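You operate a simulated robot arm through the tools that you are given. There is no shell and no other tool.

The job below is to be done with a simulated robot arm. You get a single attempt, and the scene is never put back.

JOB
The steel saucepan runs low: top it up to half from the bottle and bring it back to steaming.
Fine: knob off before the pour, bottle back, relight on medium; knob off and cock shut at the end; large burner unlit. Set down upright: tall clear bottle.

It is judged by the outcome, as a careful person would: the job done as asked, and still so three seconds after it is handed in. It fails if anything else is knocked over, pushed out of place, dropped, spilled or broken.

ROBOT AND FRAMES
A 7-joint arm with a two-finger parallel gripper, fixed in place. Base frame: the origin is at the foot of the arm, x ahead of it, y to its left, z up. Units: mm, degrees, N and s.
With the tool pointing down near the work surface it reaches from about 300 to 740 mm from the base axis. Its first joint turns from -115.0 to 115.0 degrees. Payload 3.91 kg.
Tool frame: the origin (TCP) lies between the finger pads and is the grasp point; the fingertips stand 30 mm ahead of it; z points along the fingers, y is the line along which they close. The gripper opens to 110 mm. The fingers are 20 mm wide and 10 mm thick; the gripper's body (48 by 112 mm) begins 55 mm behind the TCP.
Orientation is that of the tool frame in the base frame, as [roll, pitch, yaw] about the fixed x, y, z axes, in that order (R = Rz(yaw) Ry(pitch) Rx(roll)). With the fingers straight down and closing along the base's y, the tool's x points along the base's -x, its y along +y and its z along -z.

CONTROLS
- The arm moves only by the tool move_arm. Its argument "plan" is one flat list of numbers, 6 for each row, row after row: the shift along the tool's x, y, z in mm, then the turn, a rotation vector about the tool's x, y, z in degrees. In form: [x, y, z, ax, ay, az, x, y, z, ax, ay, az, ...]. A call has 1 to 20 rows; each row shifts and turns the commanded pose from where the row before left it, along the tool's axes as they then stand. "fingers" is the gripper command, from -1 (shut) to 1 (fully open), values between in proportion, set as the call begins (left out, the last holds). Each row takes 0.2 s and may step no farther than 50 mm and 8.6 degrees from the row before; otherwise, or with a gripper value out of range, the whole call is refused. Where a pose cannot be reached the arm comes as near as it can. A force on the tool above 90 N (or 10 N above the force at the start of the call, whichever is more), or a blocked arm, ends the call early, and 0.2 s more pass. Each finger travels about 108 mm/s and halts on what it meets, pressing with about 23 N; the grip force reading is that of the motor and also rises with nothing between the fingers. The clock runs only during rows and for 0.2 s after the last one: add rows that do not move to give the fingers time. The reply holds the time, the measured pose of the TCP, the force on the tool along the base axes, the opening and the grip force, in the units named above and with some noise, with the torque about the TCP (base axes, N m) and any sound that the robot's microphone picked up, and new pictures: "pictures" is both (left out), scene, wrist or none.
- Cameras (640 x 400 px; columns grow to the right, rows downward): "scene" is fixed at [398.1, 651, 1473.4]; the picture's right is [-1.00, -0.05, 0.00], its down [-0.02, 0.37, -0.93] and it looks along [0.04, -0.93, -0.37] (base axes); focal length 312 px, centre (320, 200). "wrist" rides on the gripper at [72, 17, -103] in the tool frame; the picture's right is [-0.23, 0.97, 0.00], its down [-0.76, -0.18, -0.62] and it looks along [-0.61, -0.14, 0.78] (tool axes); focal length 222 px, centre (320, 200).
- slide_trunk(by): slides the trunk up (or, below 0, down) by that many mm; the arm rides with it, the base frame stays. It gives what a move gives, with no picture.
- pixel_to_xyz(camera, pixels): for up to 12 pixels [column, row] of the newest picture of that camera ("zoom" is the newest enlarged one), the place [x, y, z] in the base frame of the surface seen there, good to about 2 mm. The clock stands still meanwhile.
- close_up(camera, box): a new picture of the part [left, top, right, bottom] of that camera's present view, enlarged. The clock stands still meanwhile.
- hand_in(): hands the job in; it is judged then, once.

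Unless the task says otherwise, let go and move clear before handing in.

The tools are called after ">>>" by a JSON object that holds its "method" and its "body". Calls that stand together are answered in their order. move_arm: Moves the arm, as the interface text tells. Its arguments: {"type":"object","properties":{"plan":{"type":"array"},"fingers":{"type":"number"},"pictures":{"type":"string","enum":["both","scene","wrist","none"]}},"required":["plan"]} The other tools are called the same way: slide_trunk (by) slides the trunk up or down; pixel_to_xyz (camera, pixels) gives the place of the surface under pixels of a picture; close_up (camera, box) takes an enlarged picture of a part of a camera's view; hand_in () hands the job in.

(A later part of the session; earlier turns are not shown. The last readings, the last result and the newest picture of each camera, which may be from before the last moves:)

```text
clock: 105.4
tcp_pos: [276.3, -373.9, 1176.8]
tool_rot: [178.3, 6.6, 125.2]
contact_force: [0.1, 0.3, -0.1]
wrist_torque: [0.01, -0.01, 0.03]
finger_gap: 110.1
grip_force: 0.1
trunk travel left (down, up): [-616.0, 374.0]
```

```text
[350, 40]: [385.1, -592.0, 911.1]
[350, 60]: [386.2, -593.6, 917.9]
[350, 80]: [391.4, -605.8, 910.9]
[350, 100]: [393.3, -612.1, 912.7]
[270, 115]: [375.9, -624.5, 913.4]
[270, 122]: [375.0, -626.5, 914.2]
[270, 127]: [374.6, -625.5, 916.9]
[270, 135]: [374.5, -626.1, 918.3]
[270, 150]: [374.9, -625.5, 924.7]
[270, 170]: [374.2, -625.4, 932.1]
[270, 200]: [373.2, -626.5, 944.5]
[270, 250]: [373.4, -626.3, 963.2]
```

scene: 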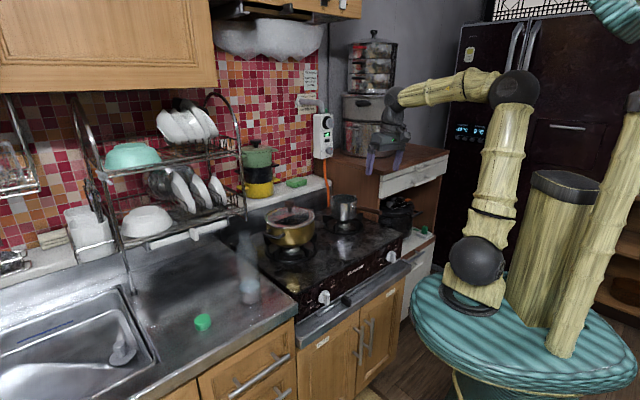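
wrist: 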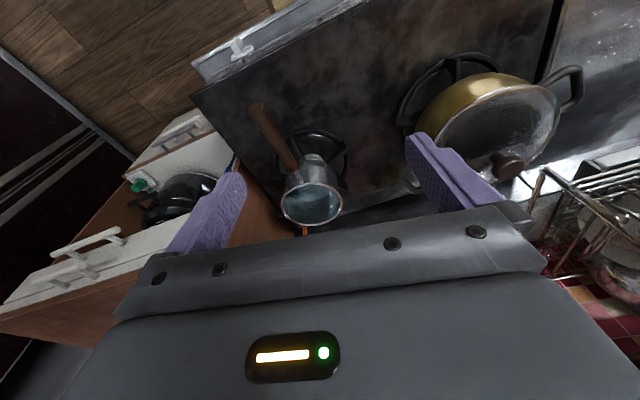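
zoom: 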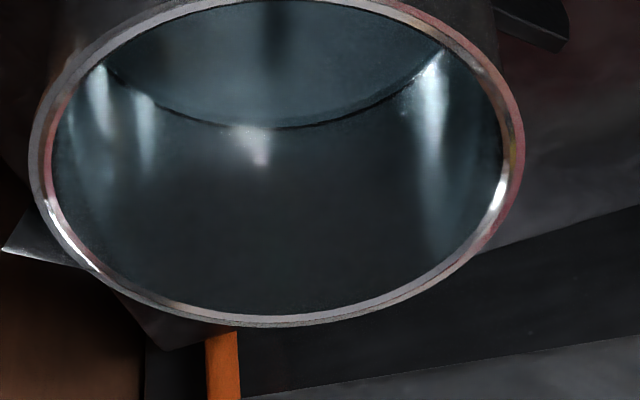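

The depth is bimodal: floor at ≈911.5 and a translucent surface at ≈917, so the pan seems to hold only ≈5–6 mm. I need to know where the poured water went, so I'll inspect the stove around the pan for wet patches.

>>> {"method": "close_up", "body": {"camera": "wrist", "box": [200, 90, 420, 230]}}

>>> {"method": "close_up", "body": {"camera": "scene", "box": [310, 195, 420, 265]}}

>>> {"method": "close_up", "body": {"camera": "scene", "box": [330, 205, 390, 245]}}

```text
2.86 times, centred on (310, 160) of wrist
```

zoom: 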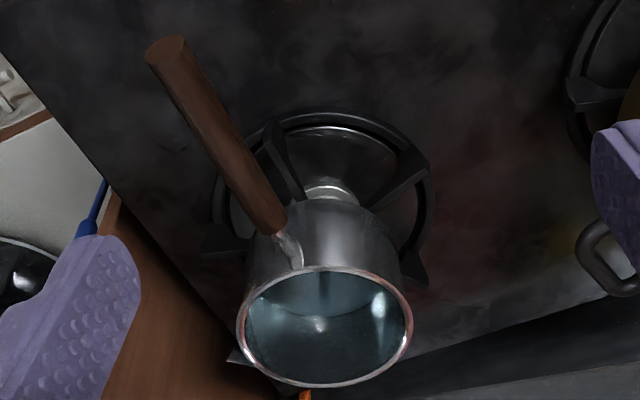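

```text
5.71 times, centred on (365, 230) of scene
```

zoom: 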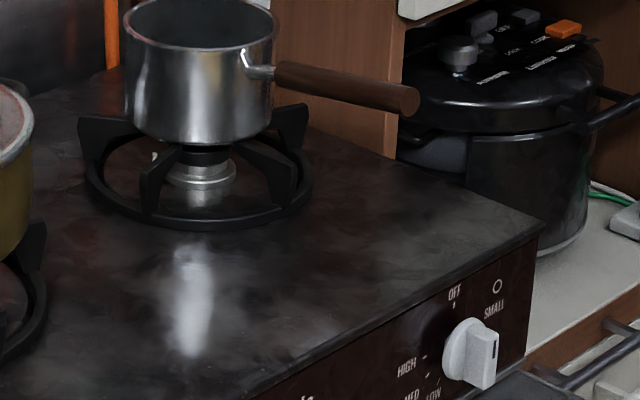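

```text
10.00 times, centred on (360, 225) of scene
```

zoom: 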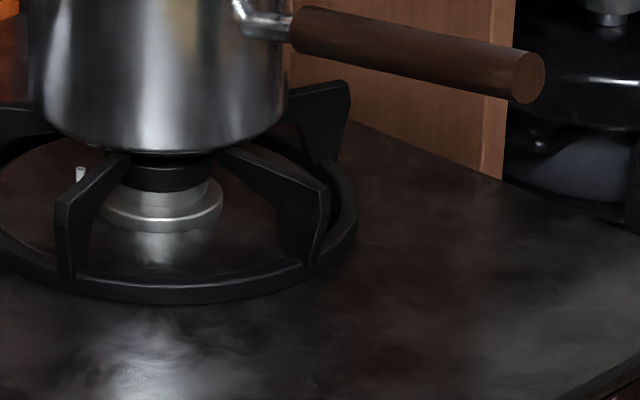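

No wet patch is visible anywhere. Before anything else I'll sample many more depth points across the pan's opening to see whether any other translucent surface (e.g. near z≈945) shows up.

>>> {"method": "close_up", "body": {"camera": "wrist", "box": [285, 185, 349, 235]}}

>>> {"method": "pixel_to_xyz", "body": {"camera": "zoom", "pixels": [[150, 150], [181, 153], [213, 157], [247, 163], [275, 171], [305, 177], [333, 183], [361, 167], [389, 151], [411, 147], [167, 191], [205, 203]]}}

>>> {"method": "pixel_to_xyz", "body": {"camera": "zoom", "pixels": [[163, 45], [187, 53], [211, 67], [233, 71], [259, 33], [281, 51], [307, 67], [329, 73], [355, 47], [373, 63], [393, 59], [409, 51]]}}

>>> {"method": "pixel_to_xyz", "body": {"camera": "zoom", "pixels": [[243, 207], [279, 213], [317, 219], [351, 207], [387, 199], [419, 187], [199, 231], [237, 243], [281, 251], [321, 249], [365, 241], [401, 229]]}}

```text
8.00 times, centred on (317, 210) of wrist
```

zoom: 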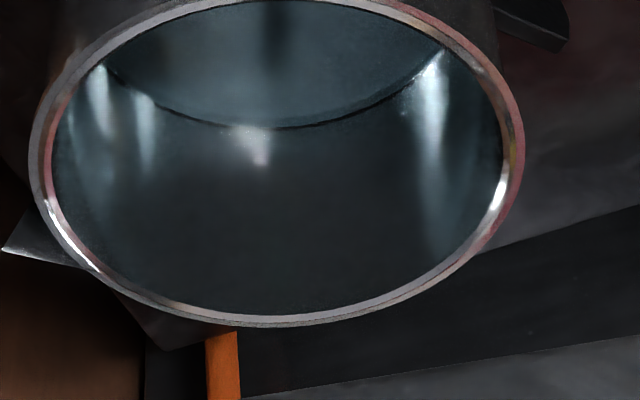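

```text
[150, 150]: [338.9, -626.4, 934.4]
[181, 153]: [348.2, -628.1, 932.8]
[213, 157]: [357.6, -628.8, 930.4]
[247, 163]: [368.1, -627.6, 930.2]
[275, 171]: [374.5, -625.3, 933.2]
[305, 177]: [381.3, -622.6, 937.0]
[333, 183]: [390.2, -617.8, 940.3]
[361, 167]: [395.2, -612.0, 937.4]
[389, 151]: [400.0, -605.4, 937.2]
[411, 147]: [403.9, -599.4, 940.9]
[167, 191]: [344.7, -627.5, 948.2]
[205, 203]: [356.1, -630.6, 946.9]
```

```text
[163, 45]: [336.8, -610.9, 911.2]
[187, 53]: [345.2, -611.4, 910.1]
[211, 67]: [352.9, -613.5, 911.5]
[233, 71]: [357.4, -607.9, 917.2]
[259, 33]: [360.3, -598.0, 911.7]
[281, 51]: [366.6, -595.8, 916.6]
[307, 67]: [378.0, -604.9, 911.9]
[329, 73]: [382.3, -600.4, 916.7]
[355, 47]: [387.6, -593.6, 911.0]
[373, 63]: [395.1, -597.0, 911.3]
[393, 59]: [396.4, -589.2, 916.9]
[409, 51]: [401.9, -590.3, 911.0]
```

```text
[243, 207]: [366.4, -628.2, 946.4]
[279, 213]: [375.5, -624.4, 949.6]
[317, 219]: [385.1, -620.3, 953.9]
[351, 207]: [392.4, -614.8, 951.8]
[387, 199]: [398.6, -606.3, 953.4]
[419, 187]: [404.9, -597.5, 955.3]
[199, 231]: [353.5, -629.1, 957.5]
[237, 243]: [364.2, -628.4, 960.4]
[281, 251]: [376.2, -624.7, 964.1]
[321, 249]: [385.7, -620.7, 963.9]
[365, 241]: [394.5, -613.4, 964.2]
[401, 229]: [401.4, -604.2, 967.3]
```

The translucent surface is consistently at z=916.9 (only ≈5.7 mm deep), yet the steam stopped exactly when the pour began and no spill is visible. I'll test this carefully: fetch the bottle again, pour a small, slow amount from lower down, and watch whether this surface rises. First I swing back toward the bottle.

>>> {"method": "move_arm", "body": {"plan": [-4, 35, 0, 0, 0, -3, -4, 35, 0, 0, 0, -3, -4, 35, 0, 0, 0, -3, -4, 35, 0, 0, 0, -3, -4, 35, 0, 0, 0, -3, -4, 35, 0, 0, 0, -3, -4, 35, 0, 0, 0, -3, -4, 35, 0, 0, 0, -3], "pictures": "none"}}

>>> {"method": "move_arm", "body": {"plan": [0, 0, 0, 0, -8.2, 0, 0, 0, 0, 0, -8.2, 0, 0, 0, 0, 0, -8.2, 0, 0, 0, 0, 0, -8.2, 0, 0, 0, 0, 0, -8.2, 0, 0, 0, 0, 0, -8.2, 0, 0, 0, 0, 0, -8.2, 0, 0, 0, 0, 0, -8.2, 0, 0, 0, 0, 0, -8.2, 0, 0, 0, 0, 0, -8.2, 0], "pictures": "scene"}}

```text
clock: 107.2
tcp_pos: [468.8, -192.5, 1182.5]
tool_rot: [-179.0, 7.0, 149.3]
contact_force: [0.0, 1.1, 0.0]
wrist_torque: [-0.02, 0.0, 0.0]
finger_gap: 109.8
grip_force: 0.2
out of reach, approached as far as the arm can: row 7, 8
trunk travel left (down, up): [-616.0, 374.0]
```

```text
clock: 109.4
tcp_pos: [469.7, -193.5, 1183.5]
tool_rot: [-136.0, 88.4, -166.8]
contact_force: [0.8, -0.4, -0.6]
wrist_torque: [-0.05, -0.01, -0.01]
finger_gap: 110.1
grip_force: 0.1
trunk travel left (down, up): [-616.0, 374.0]
```

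scene: 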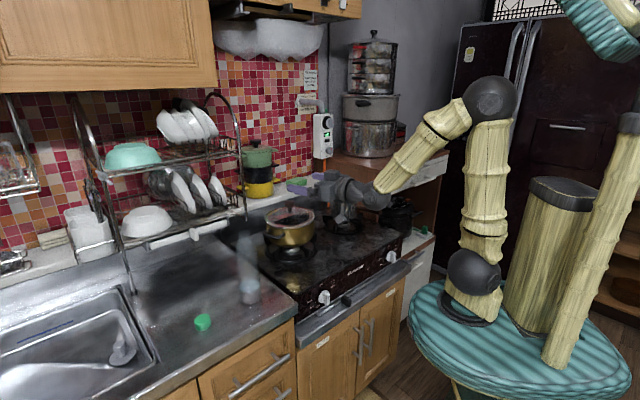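

Tool is horizontal again, heading −31°. Now to the pre-grasp pose in front of the bottle, then lower.

>>> {"method": "move_arm", "body": {"plan": [0, 29, -1.5, -3.2, 0, 0, 0, 29, -1.5, -3.2, 0, 0, 0, 29, -1.5, -3.2, 0, 0, 0, 29, -1.5, -3.2, 0, 0, 0, 29, -1.5, -3, 0, 0], "pictures": "none"}}

```text
clock: 110.6
tcp_pos: [521.8, -56.2, 1183.3]
tool_rot: [-155.0, 88.4, -170.2]
contact_force: [0.0, 0.0, -1.2]
wrist_torque: [0.01, 0.0, -0.03]
finger_gap: 110.1
grip_force: 0.2
trunk travel left (down, up): [-616.0, 374.0]
```

Pre-grasp pose reached (heading −15°). Lowering to grip height and advancing around the bottle again.

>>> {"method": "slide_trunk", "body": {"by": -202}}

>>> {"method": "move_arm", "body": {"plan": [0, 3, 0, 0, 0, 0, 0, 0, 22, 0, 0, 0, 0, 0, 23, 0, 0, 0, 0, 0, 23, 0, 0, 0, 0, 0, 23, 0, 0, 0, 0, 0, 21, 0, 0, 0], "pictures": "both"}}

```text
clock: 112.8
tcp_pos: [521.4, -56.4, 980.8]
tool_rot: [-154.5, 88.4, -169.6]
contact_force: [0.5, 0.0, 0.2]
wrist_torque: [0.01, -0.02, 0.03]
finger_gap: 109.7
grip_force: 0.0
trunk travel left (down, up): [-414.0, 576.0]
```

```text
clock: 114.2
tcp_pos: [631.4, -84.7, 977.6]
tool_rot: [-155.0, 88.4, -170.1]
contact_force: [-0.5, 0.8, 0.5]
wrist_torque: [0.02, -0.01, 0.01]
finger_gap: 109.9
grip_force: 0.0
trunk travel left (down, up): [-414.0, 576.0]
```

scene: 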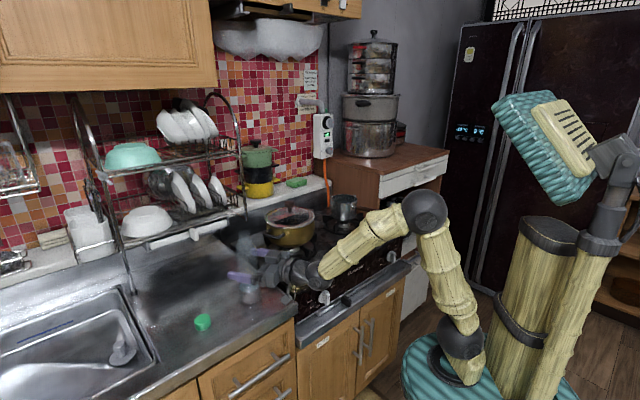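
wrist: 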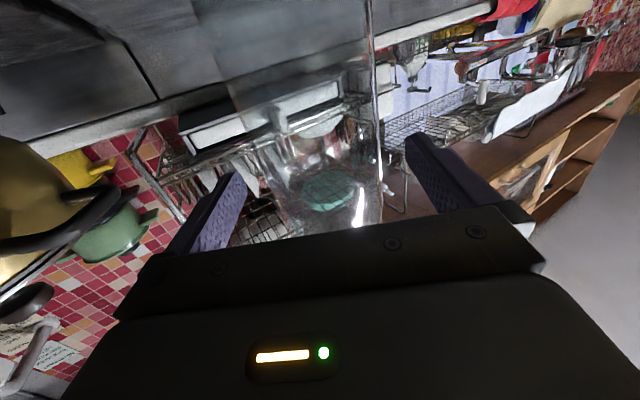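

The bottle is between the pads. I'll level the tool by 1.5° and close.

>>> {"method": "move_arm", "body": {"plan": [0, 1, 2, 0, -1.5, 0, 0, 0, 0, 0, 0, 0], "pictures": "none"}}

>>> {"method": "move_arm", "body": {"plan": [0, 0, 0, 0, 0, 0, 0, 0, 0, 0, 0, 0, 0, 0, 0, 0, 0, 0, 0, 0, 0, 0, 0, 0], "fingers": -1, "pictures": "none"}}

>>> {"method": "slide_trunk", "body": {"by": 250}}

>>> {"method": "close_up", "body": {"camera": "scene", "box": [200, 140, 328, 240]}}

```text
clock: 114.8
tcp_pos: [634.0, -83.5, 978.0]
tool_rot: [-84.5, 89.2, -99.5]
contact_force: [0.4, 0.0, 0.0]
wrist_torque: [0.0, -0.01, 0.02]
finger_gap: 110.0
grip_force: 0.1
trunk travel left (down, up): [-414.0, 576.0]
```

```text
clock: 115.8
tcp_pos: [633.3, -82.3, 977.4]
tool_rot: [-84.5, 89.3, -99.6]
contact_force: [-0.2, 0.1, 0.3]
wrist_torque: [0.01, -0.01, 0.01]
finger_gap: 57.6
grip_force: 23.0
trunk travel left (down, up): [-414.0, 576.0]
```

```text
clock: 118.4
tcp_pos: [632.6, -84.0, 1228.4]
tool_rot: [-86.2, 89.4, -101.3]
contact_force: [-0.3, -1.8, -1.5]
wrist_torque: [0.0, -0.04, 0.02]
finger_gap: 57.5
grip_force: 23.0
trunk travel left (down, up): [-664.0, 326.0]
```

```text
4.00 times, centred on (264, 190) of scene
```

zoom: 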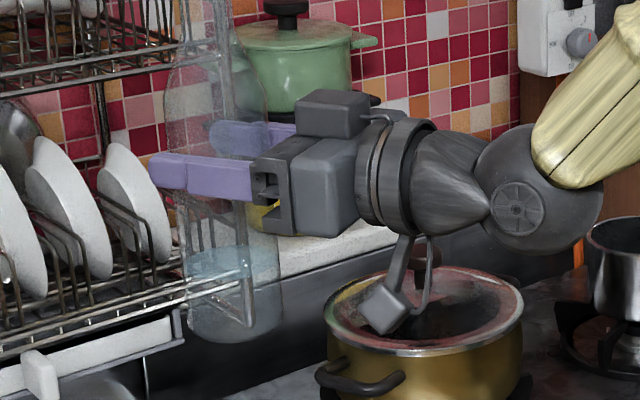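

The bottle is lifted upright with ≈¼ of its water. Carrying it along the same arc to the pan.

>>> {"method": "move_arm", "body": {"plan": [0, -38.5, 10.1, 5, 0, 0, 0, -38.5, 11.3, 5, 0, 0, 0, -38.5, 12.1, 5, 0, 0, 0, -38.5, 13.2, 5, 0, 0, 0, -38.5, 14.4, 5, 0, 0, 0, -38.5, 15.3, 5, 0, 0, 0, -38.5, 16.4, 5, 0, 0, 0, -38.5, 17.5, 5, 0, 0, 0, -38.5, 18.5, 5, 0, 0, 0, -38.5, 19.7, 5, 0, 0, 0, -38.5, 20.8, 5, 0, 0, 0, -38, 21.9, 5, 0, 0], "pictures": "none"}}

```text
clock: 121.0
tcp_pos: [461.7, -539.6, 1231.1]
tool_rot: [-28.0, 89.3, -103.1]
contact_force: [-0.5, -0.7, -1.2]
wrist_torque: [-0.02, 0.01, 0.0]
finger_gap: 57.1
grip_force: 22.6
trunk travel left (down, up): [-664.0, 326.0]
```

At (462,−540,1231), heading −75°. I'll tilt to 80° up here (it needs ≈88° to flow now) and then lower to pour height.

>>> {"method": "move_arm", "body": {"plan": [0, 0, 3, 0, 0, 6, 0, 0, 0, 0, 0, 6, 0, 0, 0, 0, 0, 6, 0, 0, 0, 0, 0, 6, 0, 0, 0, 0, 0, 6, 0, 0, 0, 0, 0, 6, 0, 0, 0, 0, 0, 6, 0, 0, 0, 0, 0, 6, 0, 0, 0, 0, 0, 6, 0, 0, 0, 0, 0, 6, 0, 0, 0, 0, 0, 6, 0, 0, 0, 0, 0, 6, 0, 0, 0, 0, 0, 6], "pictures": "none"}}

>>> {"method": "slide_trunk", "body": {"by": -150}}

>>> {"method": "move_arm", "body": {"plan": [0, 0, 0, 0, 0, 0], "pictures": "both"}}

>>> {"method": "close_up", "body": {"camera": "scene", "box": [290, 150, 390, 230]}}

```text
clock: 123.8
tcp_pos: [463.5, -543.2, 1233.6]
tool_rot: [89.4, 12.2, 14.8]
contact_force: [0.1, -0.1, -1.6]
wrist_torque: [-0.01, 0.0, -0.01]
finger_gap: 56.9
grip_force: 23.1
trunk travel left (down, up): [-664.0, 326.0]
```

```text
clock: 125.5
tcp_pos: [462.6, -543.8, 1084.6]
tool_rot: [89.5, 12.3, 14.8]
contact_force: [0.3, 0.3, -0.5]
wrist_torque: [-0.01, 0.03, 0.01]
finger_gap: 57.0
grip_force: 23.2
trunk travel left (down, up): [-514.0, 476.0]
```

```text
clock: 125.9
tcp_pos: [461.9, -543.3, 1084.4]
tool_rot: [89.4, 12.3, 14.9]
contact_force: [-0.4, 0.1, -1.4]
wrist_torque: [0.01, 0.05, 0.02]
finger_gap: 57.0
grip_force: 23.0
trunk travel left (down, up): [-514.0, 476.0]
```

scene: 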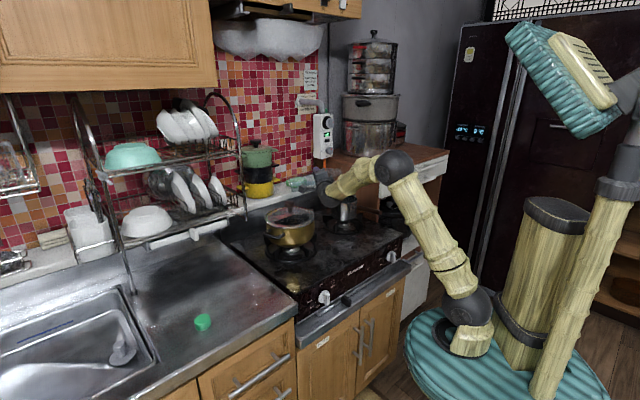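
wrist: 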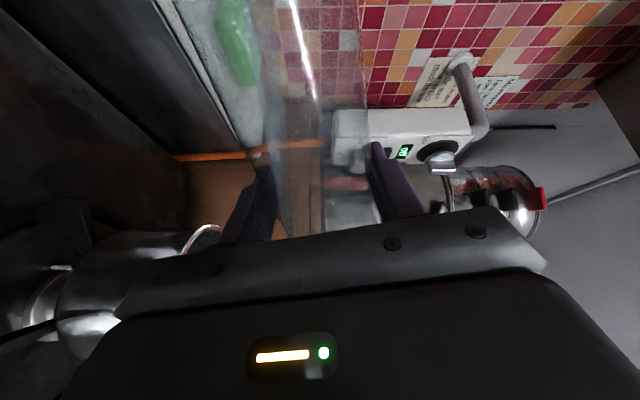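

```text
5.00 times, centred on (340, 190) of scene
```

zoom: 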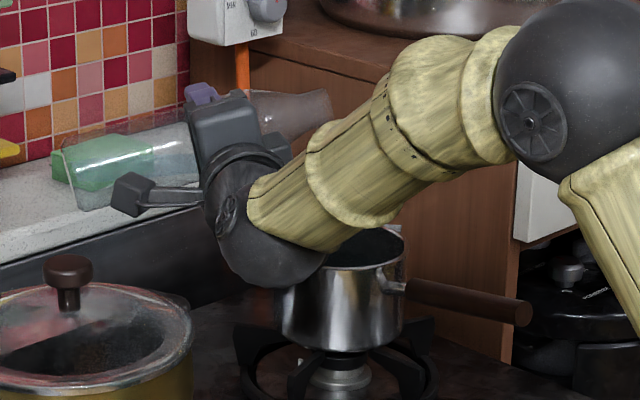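

Tilt 77.7°, mouth above the pan. I'll tilt slowly to ≈88° in fine steps and watch for the stream.

>>> {"method": "move_arm", "body": {"plan": [0, 0, 0, 0, 0, 1.5, 0, 0, 0, 0, 0, 1.5, 0, 0, 0, 0, 0, 1.5, 0, 0, 0, 0, 0, 1.5, 0, 0, 0, 0, 0, 1.5, 0, 0, 0, 0, 0, 1.5, 0, 0, 0, 0, 0, 1], "pictures": "none"}}

>>> {"method": "close_up", "body": {"camera": "scene", "box": [310, 170, 374, 220]}}

>>> {"method": "move_arm", "body": {"plan": [0, 0, 0, 0, 0, 1], "pictures": "none"}}

>>> {"method": "close_up", "body": {"camera": "scene", "box": [310, 170, 374, 220]}}

```text
clock: 127.5
tcp_pos: [461.2, -543.9, 1084.9]
tool_rot: [89.3, 2.3, 14.9]
contact_force: [0.5, 0.1, -1.5]
wrist_torque: [-0.01, 0.04, -0.01]
finger_gap: 57.0
grip_force: 22.8
trunk travel left (down, up): [-514.0, 476.0]
```

```text
8.00 times, centred on (342, 195) of scene
```

zoom: 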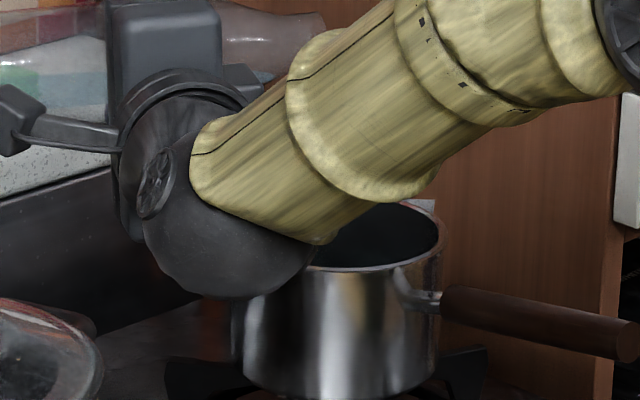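

```text
clock: 127.9
tcp_pos: [463.2, -544.2, 1084.1]
tool_rot: [89.4, 1.2, 14.8]
contact_force: [0.0, -0.3, -1.7]
wrist_torque: [0.03, 0.06, 0.0]
finger_gap: 57.0
grip_force: 23.2
trunk travel left (down, up): [-514.0, 476.0]
```

```text
8.00 times, centred on (342, 195) of scene
```

zoom: 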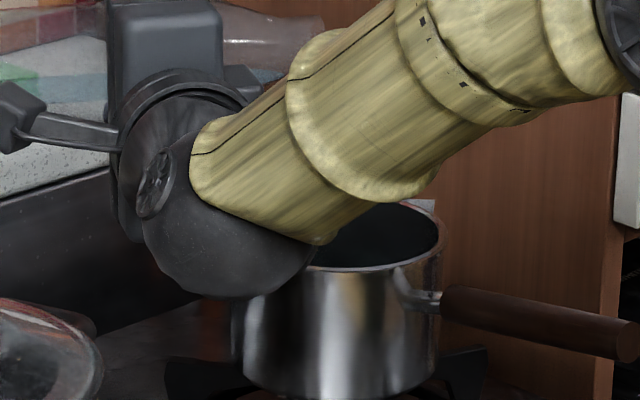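

At 88.8°, no flow seen. I'll continue in small increments to ≈91.5° (about 30–40 ml), then check the level.

>>> {"method": "move_arm", "body": {"plan": [0, 0, 0, 0, 0, 0.5, 0, 0, 0, 0, 0, 0.5, 0, 0, 0, 0, 0, 0.5], "pictures": "none"}}

>>> {"method": "close_up", "body": {"camera": "scene", "box": [310, 170, 374, 220]}}

>>> {"method": "move_arm", "body": {"plan": [0, 0, 0, 0, 0, 0.5, 0, 0, 0, 0, 0, 0.5, 0, 0, 0, 0, 0, 0.5], "pictures": "both"}}

>>> {"method": "close_up", "body": {"camera": "scene", "box": [310, 170, 374, 220]}}

```text
clock: 128.7
tcp_pos: [462.5, -544.7, 1085.1]
tool_rot: [89.4, -0.1, 14.9]
contact_force: [-0.6, -0.3, -1.5]
wrist_torque: [-0.01, 0.02, 0.02]
finger_gap: 57.1
grip_force: 23.0
trunk travel left (down, up): [-514.0, 476.0]
```

```text
8.00 times, centred on (342, 195) of scene
```

zoom: 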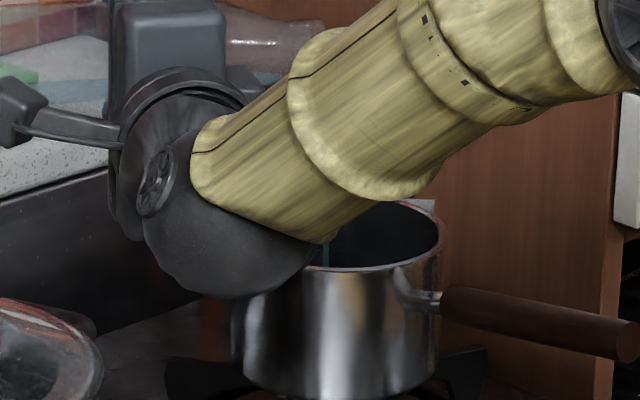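

```text
clock: 129.5
tcp_pos: [462.1, -543.1, 1085.5]
tool_rot: [89.4, -1.6, 14.9]
contact_force: [0.3, 0.4, -1.4]
wrist_torque: [0.0, 0.02, 0.02]
finger_gap: 56.6
grip_force: 23.1
trunk travel left (down, up): [-514.0, 476.0]
```

scene: 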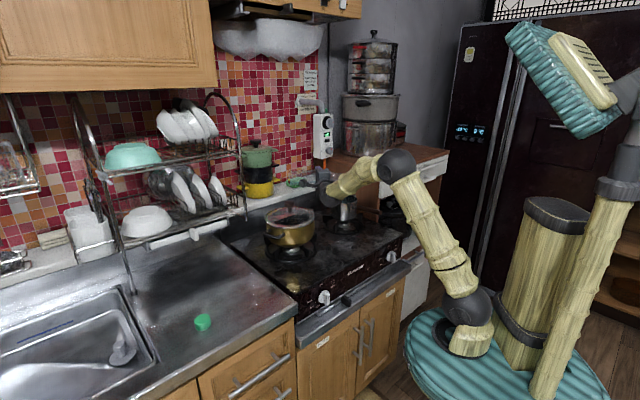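
wrist: 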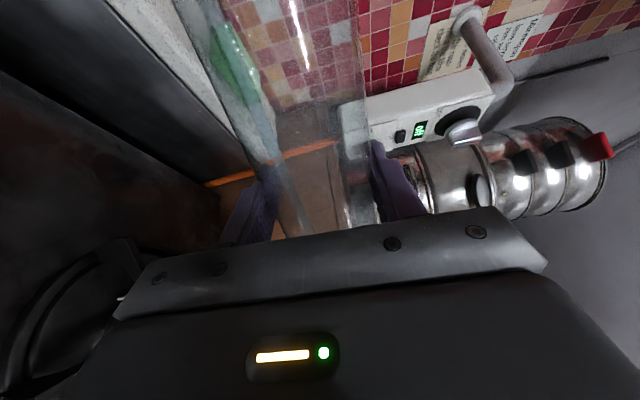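

```text
8.00 times, centred on (342, 195) of scene
```

zoom: 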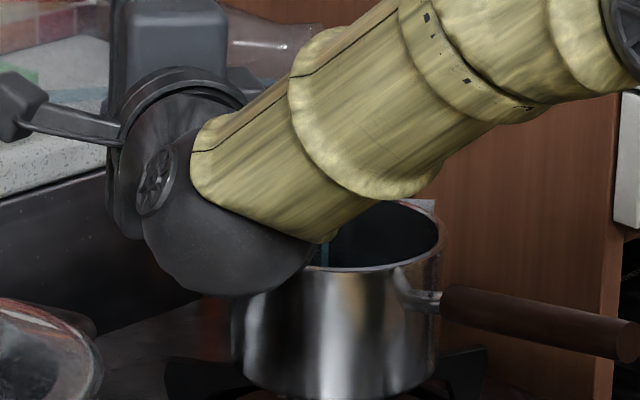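

The stream is visible at zoom (326,255), now falling at the pan's centre. I'll tilt back and re-measure the surface height in the pan.

>>> {"method": "move_arm", "body": {"plan": [0, 0, 0, 0, 0, -6, 0, 0, 0, 0, 0, -6, 0, 0, 0, 0, 0, -6, 0, 0, 0, 0, 0, -6, 0, 0, 0, 0, 0, -6, 0, 0, -15, 0, 0, -1.5, 0, 0, -18, 0, 0, 0, 0, 0, -18, 0, 0, 0], "pictures": "none"}}

>>> {"method": "slide_trunk", "body": {"by": 67}}

>>> {"method": "move_arm", "body": {"plan": [0, 0, 0, 0, 0, 0], "pictures": "wrist"}}

>>> {"method": "close_up", "body": {"camera": "wrist", "box": [40, 140, 150, 270]}}

```text
clock: 131.3
tcp_pos: [450.2, -493.6, 1082.7]
tool_rot: [89.3, 29.8, 14.5]
contact_force: [0.0, 0.1, -1.2]
wrist_torque: [0.02, 0.01, -0.01]
finger_gap: 57.1
grip_force: 22.5
trunk travel left (down, up): [-514.0, 476.0]
```

```text
clock: 132.4
tcp_pos: [448.2, -494.0, 1148.8]
tool_rot: [89.3, 29.7, 14.6]
contact_force: [-0.7, -0.2, -1.7]
wrist_torque: [-0.01, 0.01, -0.01]
finger_gap: 57.0
grip_force: 22.8
trunk travel left (down, up): [-581.0, 409.0]
```

```text
clock: 132.8
tcp_pos: [450.6, -494.4, 1149.6]
tool_rot: [89.3, 29.8, 14.6]
contact_force: [-0.1, 0.3, -0.6]
wrist_torque: [0.0, 0.01, -0.01]
finger_gap: 57.2
grip_force: 23.7
trunk travel left (down, up): [-581.0, 409.0]
```

wrist: 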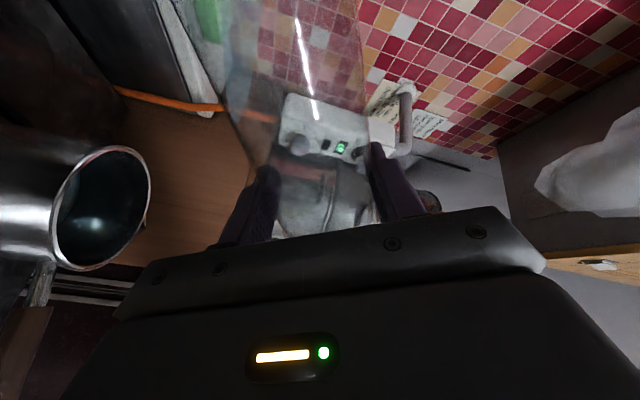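

```text
3.08 times, centred on (95, 205) of wrist
```

zoom: 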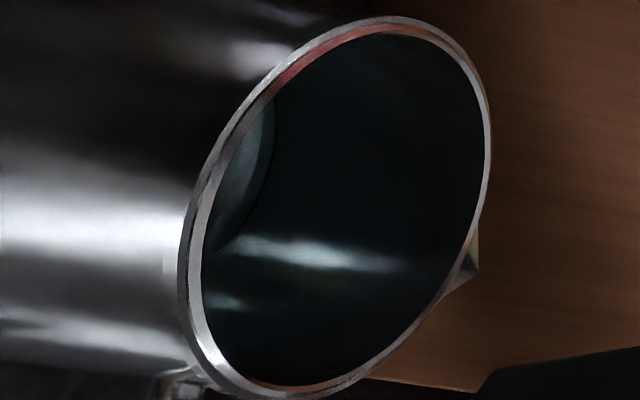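

>>> {"method": "close_up", "body": {"camera": "wrist", "box": [55, 150, 120, 200]}}

>>> {"method": "pixel_to_xyz", "body": {"camera": "zoom", "pixels": [[180, 390], [190, 371], [203, 377], [211, 351], [219, 363], [225, 331], [233, 341], [239, 317], [245, 327], [199, 393], [229, 381], [247, 301]]}}

>>> {"method": "pixel_to_xyz", "body": {"camera": "zoom", "pixels": [[177, 385], [186, 362], [207, 360], [213, 372], [221, 347], [228, 356], [235, 329], [241, 338], [251, 311], [209, 390], [219, 391], [241, 361]]}}

>>> {"method": "pixel_to_xyz", "body": {"camera": "zoom", "pixels": [[290, 300], [310, 300], [340, 300], [380, 300], [420, 300], [460, 300], [500, 300], [320, 200], [360, 200], [400, 200], [450, 200], [500, 200]]}}

```text
8.00 times, centred on (88, 175) of wrist
```

zoom: 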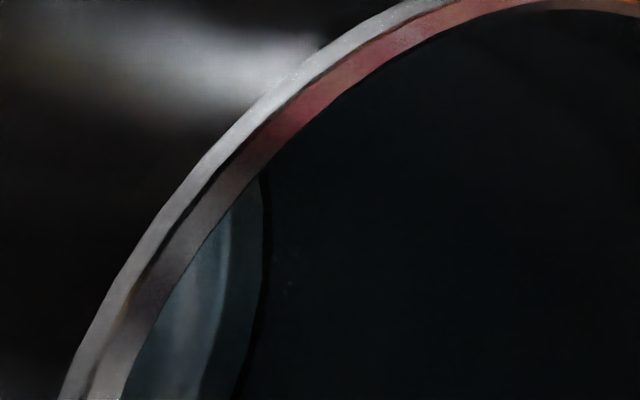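

```text
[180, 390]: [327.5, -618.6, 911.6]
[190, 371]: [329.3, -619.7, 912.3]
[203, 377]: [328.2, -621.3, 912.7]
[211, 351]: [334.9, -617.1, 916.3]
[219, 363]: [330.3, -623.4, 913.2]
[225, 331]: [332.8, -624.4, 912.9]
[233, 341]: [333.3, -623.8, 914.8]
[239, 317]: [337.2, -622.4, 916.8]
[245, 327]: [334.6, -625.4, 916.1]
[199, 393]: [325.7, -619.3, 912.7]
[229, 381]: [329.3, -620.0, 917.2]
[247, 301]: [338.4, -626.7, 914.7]
```

```text
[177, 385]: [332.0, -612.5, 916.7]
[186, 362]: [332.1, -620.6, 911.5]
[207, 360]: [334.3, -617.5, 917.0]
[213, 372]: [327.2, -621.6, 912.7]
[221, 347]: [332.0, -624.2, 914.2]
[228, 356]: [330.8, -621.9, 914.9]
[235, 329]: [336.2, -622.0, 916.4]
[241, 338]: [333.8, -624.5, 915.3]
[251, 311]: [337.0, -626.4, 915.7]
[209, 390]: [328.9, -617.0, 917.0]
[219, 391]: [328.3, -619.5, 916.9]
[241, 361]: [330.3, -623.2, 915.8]
```

```text
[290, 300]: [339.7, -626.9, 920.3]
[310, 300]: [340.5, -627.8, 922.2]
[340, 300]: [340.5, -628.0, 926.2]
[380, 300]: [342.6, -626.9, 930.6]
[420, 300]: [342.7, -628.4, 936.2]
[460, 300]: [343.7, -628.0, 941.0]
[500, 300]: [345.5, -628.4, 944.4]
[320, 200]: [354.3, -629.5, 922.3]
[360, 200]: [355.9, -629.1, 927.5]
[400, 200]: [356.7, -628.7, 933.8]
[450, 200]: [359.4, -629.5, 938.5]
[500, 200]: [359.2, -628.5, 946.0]
```

The layer at z≈916.9 did not change at all even though the second stream fell at the pan's centre, so that faint surface isn't tracking the contents; judging by the bottle, ≈290 ml has gone in, which with the initial few millimetres brings the pan to about half. I'll return the bottle now: upright first.

>>> {"method": "move_arm", "body": {"plan": [0, 0, 0, 0, 0, -6, 0, 0, 0, 0, 0, -6, 0, 0, 0, 0, 0, -6, 0, 0, 0, 0, 0, -6, 0, 0, 0, 0, 0, -6, 0, 0, 0, 0, 0, -6, 0, 0, 0, 0, 0, -6, 0, 0, 0, 0, 0, -6, 0, 0, 0, 0, 0, -6, 0, 0, 0, 0, 0, -6], "pictures": "none"}}

>>> {"method": "slide_trunk", "body": {"by": 82}}

>>> {"method": "close_up", "body": {"camera": "scene", "box": [324, 180, 388, 228]}}

```text
clock: 135.0
tcp_pos: [448.7, -493.2, 1149.7]
tool_rot: [5.0, 89.3, -70.1]
contact_force: [-0.8, 0.3, -1.3]
wrist_torque: [0.03, -0.02, 0.02]
finger_gap: 56.9
grip_force: 23.1
trunk travel left (down, up): [-581.0, 409.0]
```

```text
clock: 136.2
tcp_pos: [449.3, -494.5, 1231.4]
tool_rot: [18.4, 89.4, -56.6]
contact_force: [0.0, -0.4, -1.2]
wrist_torque: [-0.02, -0.01, -0.02]
finger_gap: 57.0
grip_force: 22.8
trunk travel left (down, up): [-663.0, 327.0]
```

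```text
8.33 times, centred on (356, 204) of scene
```

zoom: 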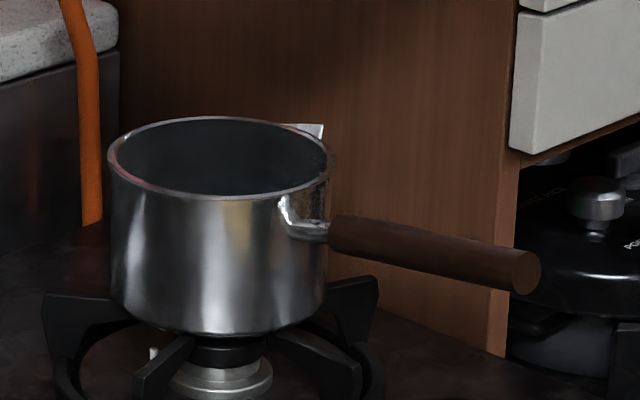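

Bottle upright at (449,−494,1231). Carrying it back along the arc.

>>> {"method": "move_arm", "body": {"plan": [0, 32.8, -21.5, -5, 0, 0, 0, 33.4, -20.6, -5, 0, 0, 0, 34, -19.5, -5, 0, 0, 0, 34.2, -18.4, -5, 0, 0, 0, 34.4, -17, -5, 0, 0, 0, 34.4, -16, -5, 0, 0, 0, 34.8, -14.6, -5, 0, 0, 0, 35.1, -13.6, -5, 0, 0, 0, 35.2, -12.4, -5, 0, 0, 0, 35.5, -11.2, -5, 0, 0, 0, 35.7, -10.2, -5, 0, 0, 0, 35.7, -9, -5, 0, 0], "pictures": "none"}}

>>> {"method": "close_up", "body": {"camera": "scene", "box": [200, 140, 328, 240]}}

```text
clock: 138.8
tcp_pos: [632.0, -86.6, 1230.6]
tool_rot: [-45.1, 89.3, -60.0]
contact_force: [-0.5, 0.2, -1.8]
wrist_torque: [-0.01, 0.01, 0.02]
finger_gap: 56.9
grip_force: 22.9
trunk travel left (down, up): [-663.0, 327.0]
```

```text
4.00 times, centred on (264, 190) of scene
```

zoom: 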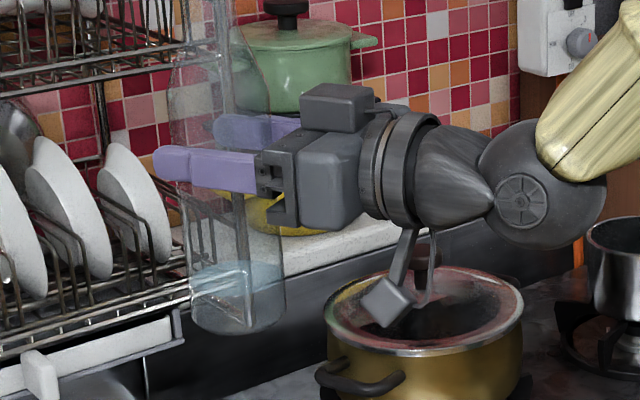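

The bottle's water disc is lower by ≈11 mm (≈29 ml more poured). I'll align over its spot and lower.

>>> {"method": "move_arm", "body": {"plan": [0, 4.5, 0.5, 0, 0, 0], "pictures": "none"}}

>>> {"method": "slide_trunk", "body": {"by": -246}}

>>> {"method": "slide_trunk", "body": {"by": -4}}

>>> {"method": "slide_trunk", "body": {"by": -2}}

```text
clock: 139.2
tcp_pos: [634.1, -81.8, 1230.7]
tool_rot: [-41.3, 89.4, -56.2]
contact_force: [0.3, 0.6, -0.4]
wrist_torque: [0.01, 0.02, -0.01]
finger_gap: 56.9
grip_force: 22.9
trunk travel left (down, up): [-663.0, 327.0]
```

```text
clock: 141.7
tcp_pos: [633.2, -82.6, 985.0]
tool_rot: [-41.6, 89.3, -56.6]
contact_force: [0.2, -0.6, -0.5]
wrist_torque: [0.01, 0.0, 0.0]
finger_gap: 56.8
grip_force: 22.9
trunk travel left (down, up): [-417.0, 573.0]
```

```text
clock: 142.2
tcp_pos: [633.5, -81.2, 981.3]
tool_rot: [-41.9, 89.3, -56.9]
contact_force: [-0.4, 0.1, -2.0]
wrist_torque: [0.05, 0.03, 0.03]
finger_gap: 56.8
grip_force: 22.6
trunk travel left (down, up): [-413.0, 577.0]
```

```text
clock: 142.8
tcp_pos: [633.5, -82.0, 977.9]
tool_rot: [-42.0, 89.3, -57.0]
contact_force: [0.7, 0.9, -1.2]
wrist_torque: [-0.02, 0.04, 0.03]
finger_gap: 57.1
grip_force: 22.9
trunk travel left (down, up): [-411.0, 579.0]
```

>>> {"method": "slide_trunk", "body": {"by": -2}}

>>> {"method": "slide_trunk", "body": {"by": -1}}

```text
clock: 143.3
tcp_pos: [632.9, -82.1, 977.4]
tool_rot: [-31.1, 89.2, -46.2]
contact_force: [0.8, -0.4, 5.7]
wrist_torque: [0.13, 0.01, 0.01]
finger_gap: 56.9
grip_force: 23.1
trunk travel left (down, up): [-409.0, 581.0]
```

```text
clock: 143.8
tcp_pos: [631.7, -82.2, 978.5]
tool_rot: [-26.1, 89.1, -40.9]
contact_force: [2.3, 0.4, 12.6]
wrist_torque: [0.19, -0.07, -0.03]
finger_gap: 57.1
grip_force: 22.8
trunk travel left (down, up): [-408.0, 582.0]
```

Contact with the counter is clear (12.6 N upward). Releasing the bottle and backing straight off.

>>> {"method": "move_arm", "body": {"plan": [0, 0, 0, 0, 0, 0, 0, 0, 0, 0, 0, 0, 0, 0, 0, 0, 0, 0], "fingers": 1, "pictures": "none"}}

>>> {"method": "move_arm", "body": {"plan": [0, 0, -20, 0, 0, 0, 0, 0, -25, 0, 0, 0, 0, 0, -25, 0, 0, 0, 0, 0, -25, 0, 0, 0, 0, 0, -25, 0, 0, 0, 0, 0, -10, 0, 0, 0], "pictures": "scene"}}

>>> {"method": "close_up", "body": {"camera": "scene", "box": [186, 215, 314, 335]}}

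```text
clock: 144.6
tcp_pos: [633.2, -84.1, 975.9]
tool_rot: [-43.3, 89.5, -58.5]
contact_force: [0.4, 0.4, 0.3]
wrist_torque: [0.0, 0.0, -0.02]
finger_gap: 110.1
grip_force: 0.0
trunk travel left (down, up): [-408.0, 582.0]
```

```text
clock: 146.0
tcp_pos: [507.5, -48.6, 974.8]
tool_rot: [-40.0, 89.4, -55.1]
contact_force: [-0.6, 0.7, 0.3]
wrist_torque: [-0.02, 0.0, -0.01]
finger_gap: 109.9
grip_force: 0.1
trunk travel left (down, up): [-408.0, 582.0]
```

scene: 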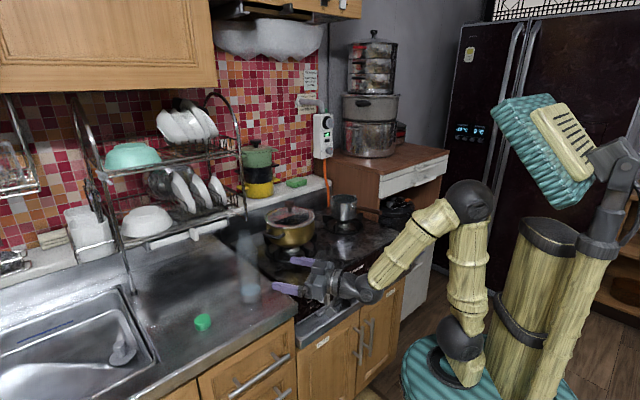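

```text
3.33 times, centred on (250, 275) of scene
```

zoom: 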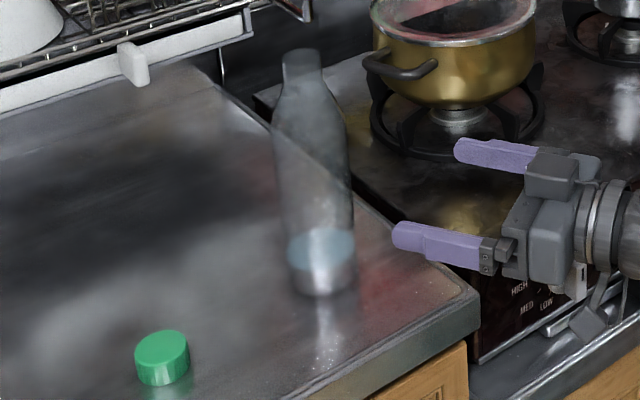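

The bottle is back upright at its spot with the cap untouched. Next, the relight: I'll raise, swing back to in front of the small knob with roll 180° (the OFF bar grip orientation).

>>> {"method": "slide_trunk", "body": {"by": 210}}

>>> {"method": "move_arm", "body": {"plan": [0, -42.1, -1.5, 2.5, 0, 0, 0, -41.5, -3, 2.5, 0, 0, 0, -40.8, -4.8, 2.5, 0, 0, 0, -40, -6.3, 2.5, 0, 0, 0, -39.3, -7.7, 2.5, 0, 0, 0, -38.3, -9.4, 2.5, 0, 0, 0, -37.4, -10.7, 2.5, 0, 0, 0, -36.5, -12.1, 2.5, 0, 0, 0, -35.4, -13.3, 2.5, 0, 0, 0, -34.2, -14.6, 2.5, 0, 0, 0, -33.2, -15.9, 2.5, 0, 0, 0, -32.1, -16.8, 2.5, 0, 0], "pictures": "scene"}}

```text
clock: 148.2
tcp_pos: [508.7, -48.7, 1185.3]
tool_rot: [-41.2, 89.3, -56.4]
contact_force: [-0.2, -0.3, 0.5]
wrist_torque: [-0.02, 0.01, 0.04]
finger_gap: 109.9
grip_force: 0.1
trunk travel left (down, up): [-618.0, 372.0]
```

```text
clock: 150.8
tcp_pos: [211.1, -386.4, 1196.3]
tool_rot: [-10.2, 89.3, -55.3]
contact_force: [0.1, 0.6, 0.1]
wrist_torque: [0.0, 0.0, 0.0]
finger_gap: 109.9
grip_force: 0.0
out of reach, approached as far as the arm can: row 2, 3, 4, 7
trunk travel left (down, up): [-618.0, 372.0]
```

scene: 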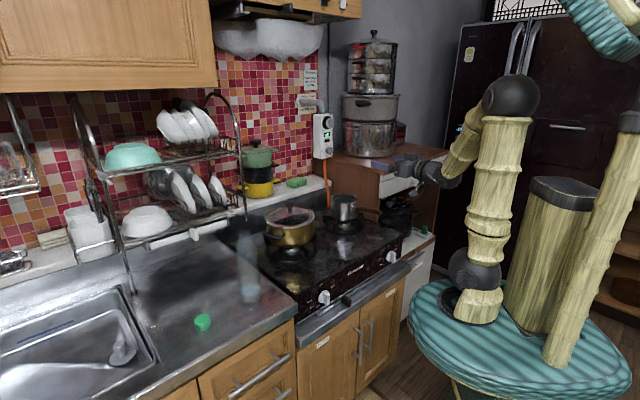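

Now retract to p≈350, q≈−184 in front of the stove, still high.

>>> {"method": "move_arm", "body": {"plan": [0, -15, -15, 0, 0, 0, 0, -15, -18, 0, 0, 0, 0, -15, -19, 0, 0, 0, 0, -15, -20, 0, 0, 0], "pictures": "none"}}

```text
clock: 151.8
tcp_pos: [118.7, -377.6, 1194.6]
tool_rot: [-9.3, 89.3, -54.3]
contact_force: [0.0, 0.1, 0.6]
wrist_torque: [0.02, 0.0, -0.02]
finger_gap: 110.1
grip_force: 0.0
trunk travel left (down, up): [-618.0, 372.0]
```

Position p≈351, q≈−183. Lowering 395 mm to knob height.

>>> {"method": "slide_trunk", "body": {"by": -395}}

>>> {"method": "move_arm", "body": {"plan": [0, 0, 0, 0, 0, 0, 0, 0, 0, 0, 0, 0], "fingers": -0.27, "pictures": "wrist"}}

>>> {"method": "close_up", "body": {"camera": "wrist", "box": [220, 70, 420, 210]}}

```text
clock: 155.6
tcp_pos: [119.9, -377.4, 799.7]
tool_rot: [-10.8, 89.3, -55.9]
contact_force: [-0.5, 0.4, -0.5]
wrist_torque: [0.02, -0.01, 0.03]
finger_gap: 109.9
grip_force: 0.1
trunk travel left (down, up): [-223.0, 767.0]
```

```text
clock: 156.2
tcp_pos: [119.3, -377.0, 799.7]
tool_rot: [-10.9, 89.4, -56.0]
contact_force: [-0.1, -0.3, -0.4]
wrist_torque: [0.0, -0.04, -0.04]
finger_gap: 40.2
grip_force: 0.1
trunk travel left (down, up): [-223.0, 767.0]
```

wrist: 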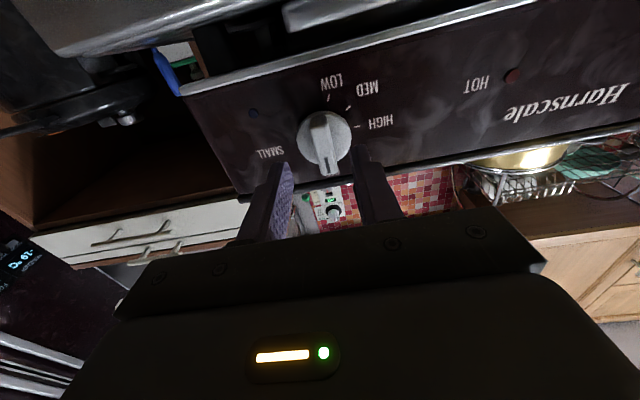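

```text
2.86 times, centred on (320, 140) of wrist
```

zoom: 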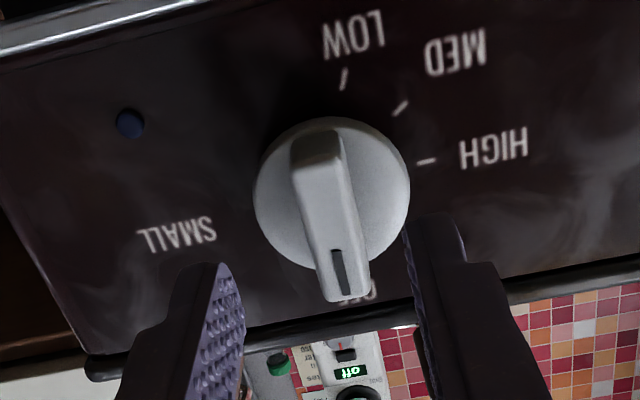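

The knob is at OFF, bar vertical, in line with the fingers. I'll measure the bar's centre precisely before gripping.

>>> {"method": "pixel_to_xyz", "body": {"camera": "zoom", "pixels": [[318, 160], [322, 200], [328, 230], [334, 260], [345, 290], [305, 200], [345, 200], [315, 240], [360, 270], [290, 230], [380, 200], [330, 130]]}}

```text
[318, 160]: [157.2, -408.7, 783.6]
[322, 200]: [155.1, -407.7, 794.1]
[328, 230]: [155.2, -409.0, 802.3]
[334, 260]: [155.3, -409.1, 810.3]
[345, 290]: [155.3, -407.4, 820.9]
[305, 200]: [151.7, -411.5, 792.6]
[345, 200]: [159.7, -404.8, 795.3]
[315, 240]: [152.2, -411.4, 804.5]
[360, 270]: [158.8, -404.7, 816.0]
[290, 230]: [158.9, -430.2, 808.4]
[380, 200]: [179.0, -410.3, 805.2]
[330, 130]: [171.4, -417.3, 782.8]
```

Bar centre is at q≈−179.3, z≈802, front p≈398.5. I'll align (+2.9 mm left, +2.3 mm up), advance 31 mm, and grip.

>>> {"method": "move_arm", "body": {"plan": [-2.3, 2.9, 0, 0, 0, 0, 0, 0, 10, 0, 0, 0, 0, 0, 10, 0, 0, 0, 0, 0, 11, 0, 0, 0], "pictures": "none"}}

>>> {"method": "move_arm", "body": {"plan": [0, 0, 0, 0, 0, 0, 0, 0, 0, 0, 0, 0, 0, 0, 0, 0, 0, 0], "fingers": -1, "pictures": "wrist"}}

```text
clock: 157.2
tcp_pos: [143.2, -396.5, 801.7]
tool_rot: [-10.8, 89.3, -55.9]
contact_force: [0.6, 1.2, -0.4]
wrist_torque: [-0.02, 0.01, -0.02]
finger_gap: 40.0
grip_force: 0.0
trunk travel left (down, up): [-223.0, 767.0]
```

```text
clock: 158.0
tcp_pos: [143.2, -397.7, 802.6]
tool_rot: [-12.4, 89.3, -57.5]
contact_force: [3.4, 0.3, 0.1]
wrist_torque: [-0.1, -0.06, 0.06]
finger_gap: 13.3
grip_force: 45.2
trunk travel left (down, up): [-223.0, 767.0]
```

wrist: 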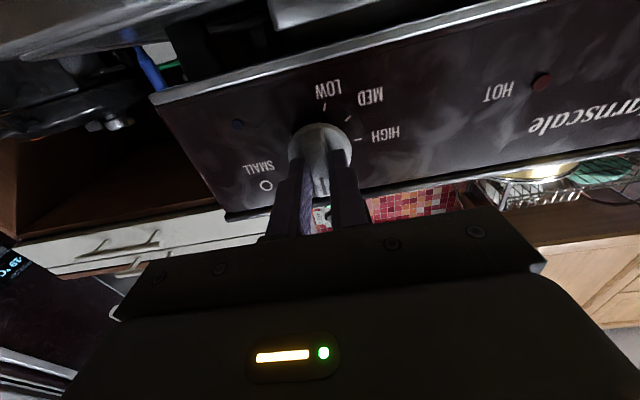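

Gripped with almost no side load. I'll start turning counter-clockwise toward HIGH and check for resistance (a push-to-turn latch).

>>> {"method": "move_arm", "body": {"plan": [0, 0, 0, 0, 0, -6, 0, 0, 0, 0, 0, -6, 0, 0, 0, 0, 0, -6], "pictures": "wrist"}}

```text
clock: 158.8
tcp_pos: [143.4, -397.6, 803.2]
tool_rot: [-88.0, 71.8, -133.1]
contact_force: [5.5, 0.7, 0.9]
wrist_torque: [0.92, -1.1, 0.14]
finger_gap: 18.4
grip_force: 44.9
trunk travel left (down, up): [-223.0, 767.0]
```

wrist: 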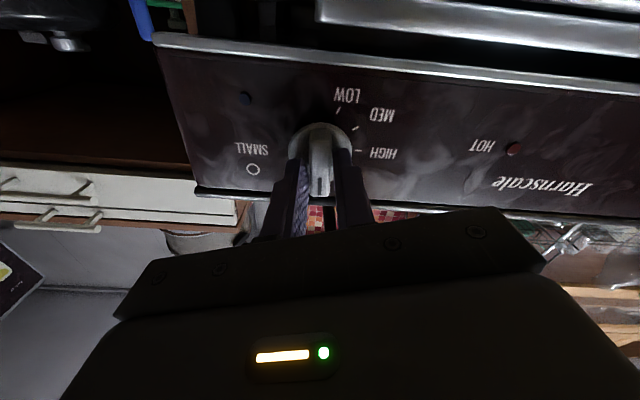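

The knob is latched at OFF (torque ≈1.4 N·m, fingers spreading to 18 mm), so it needs pressing in first. I'll rotate back, then push in along the knob axis.

>>> {"method": "move_arm", "body": {"plan": [0, 0, 0, 0, 0, 6, 0, 0, 0, 0, 0, 6, 0, 0, 0, 0, 0, 6], "pictures": "none"}}

>>> {"method": "move_arm", "body": {"plan": [0, 0, 2, 0, 0, 0, 0, 0, 2, 0, 0, 0, 0, 0, 0, 0, 0, 0], "pictures": "none"}}

```text
clock: 159.6
tcp_pos: [141.9, -396.4, 802.6]
tool_rot: [-9.6, 89.4, -54.7]
contact_force: [2.8, -2.1, -1.0]
wrist_torque: [0.08, 0.21, 0.07]
finger_gap: 13.3
grip_force: 44.8
trunk travel left (down, up): [-223.0, 767.0]
```

```text
clock: 160.4
tcp_pos: [146.1, -399.4, 802.3]
tool_rot: [-10.0, 89.4, -55.1]
contact_force: [-0.8, 3.3, -2.6]
wrist_torque: [0.07, 0.07, 0.08]
finger_gap: 13.2
grip_force: 45.2
trunk travel left (down, up): [-223.0, 767.0]
```

It moved in 4–5 mm with only ≈3 N. Pushing further.

>>> {"method": "move_arm", "body": {"plan": [0, 0, 2, 0, 0, 0, 0, 0, 2, 0, 0, 0, 0, 0, 0, 0, 0, 0], "pictures": "wrist"}}

```text
clock: 161.2
tcp_pos: [146.1, -402.8, 801.7]
tool_rot: [-7.2, 89.3, -52.4]
contact_force: [-10.8, 15.2, -5.7]
wrist_torque: [0.11, 0.05, 0.11]
finger_gap: 13.3
grip_force: 45.2
trunk travel left (down, up): [-223.0, 767.0]
```

wrist: 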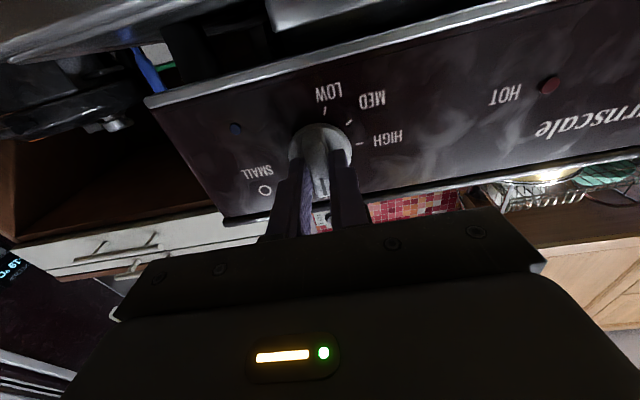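

Now ≈18 N of push back. I'll try turning while holding this press.

>>> {"method": "move_arm", "body": {"plan": [0, 0, 1.5, 0, 0, -6, 0, 0, 0, 0, 0, -6, 0, 0, 0, 0, 0, -6], "pictures": "wrist"}}

```text
clock: 162.0
tcp_pos: [147.6, -402.0, 801.6]
tool_rot: [-88.0, 71.8, -133.2]
contact_force: [-21.3, 35.4, -16.2]
wrist_torque: [0.18, 0.17, 0.41]
finger_gap: 13.2
grip_force: 45.0
trunk travel left (down, up): [-223.0, 767.0]
```

wrist: 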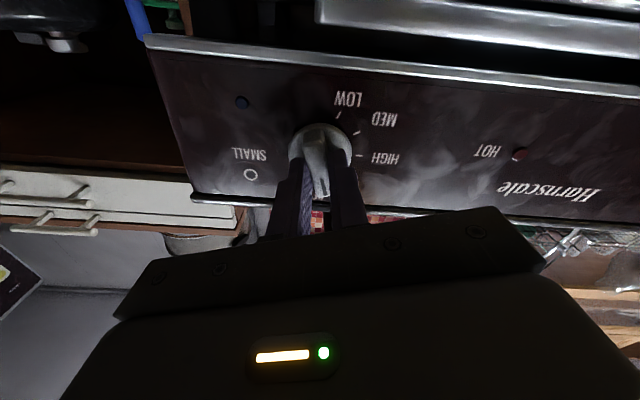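

The knob turned with the press (gap unchanged). I'll ease the push slightly and continue turning toward HIGH.

>>> {"method": "move_arm", "body": {"plan": [0, 0, -2, 0, 0, -8, 0.4, 0, 0, 0, 0, -8, 0.4, 0, 0, 0, 0, -8, 0, 0, 0, 0, 0, -8], "pictures": "wrist"}}

```text
clock: 163.0
tcp_pos: [148.1, -402.6, 800.9]
tool_rot: [-89.0, 39.6, -134.6]
contact_force: [-14.6, 23.0, -12.9]
wrist_torque: [-0.02, 0.0, 0.8]
finger_gap: 13.4
grip_force: 45.6
trunk travel left (down, up): [-223.0, 767.0]
```

wrist: 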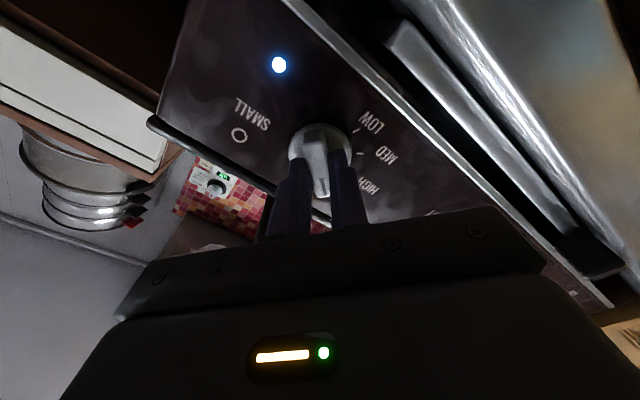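

The blue lamp is lit – ignition. I'll relax the push and continue to MED (≈124° from OFF).

>>> {"method": "move_arm", "body": {"plan": [0, 0, -2, 0, 0, -8, 0.4, 0, -1, 0, 0, -8, 0.4, 0, 0, 0, 0, -8, 0.4, 0, 0, 0, 0, -8, 0, 0, 0, 0, 0, -8], "pictures": "wrist"}}

```text
clock: 164.2
tcp_pos: [147.0, -401.9, 801.6]
tool_rot: [-89.4, -0.3, -135.0]
contact_force: [4.8, 10.9, -3.3]
wrist_torque: [0.18, 0.19, 1.4]
finger_gap: 13.3
grip_force: 44.7
trunk travel left (down, up): [-223.0, 767.0]
```

wrist: 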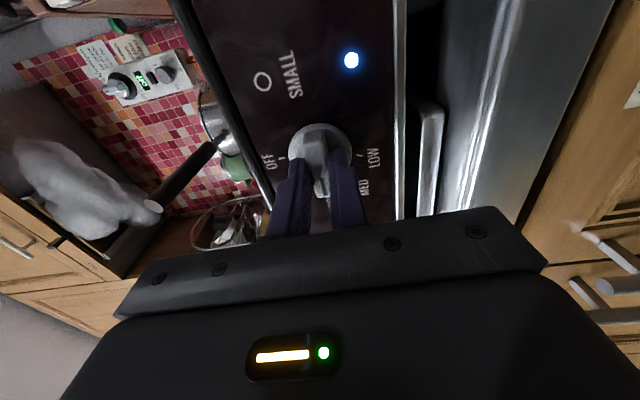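

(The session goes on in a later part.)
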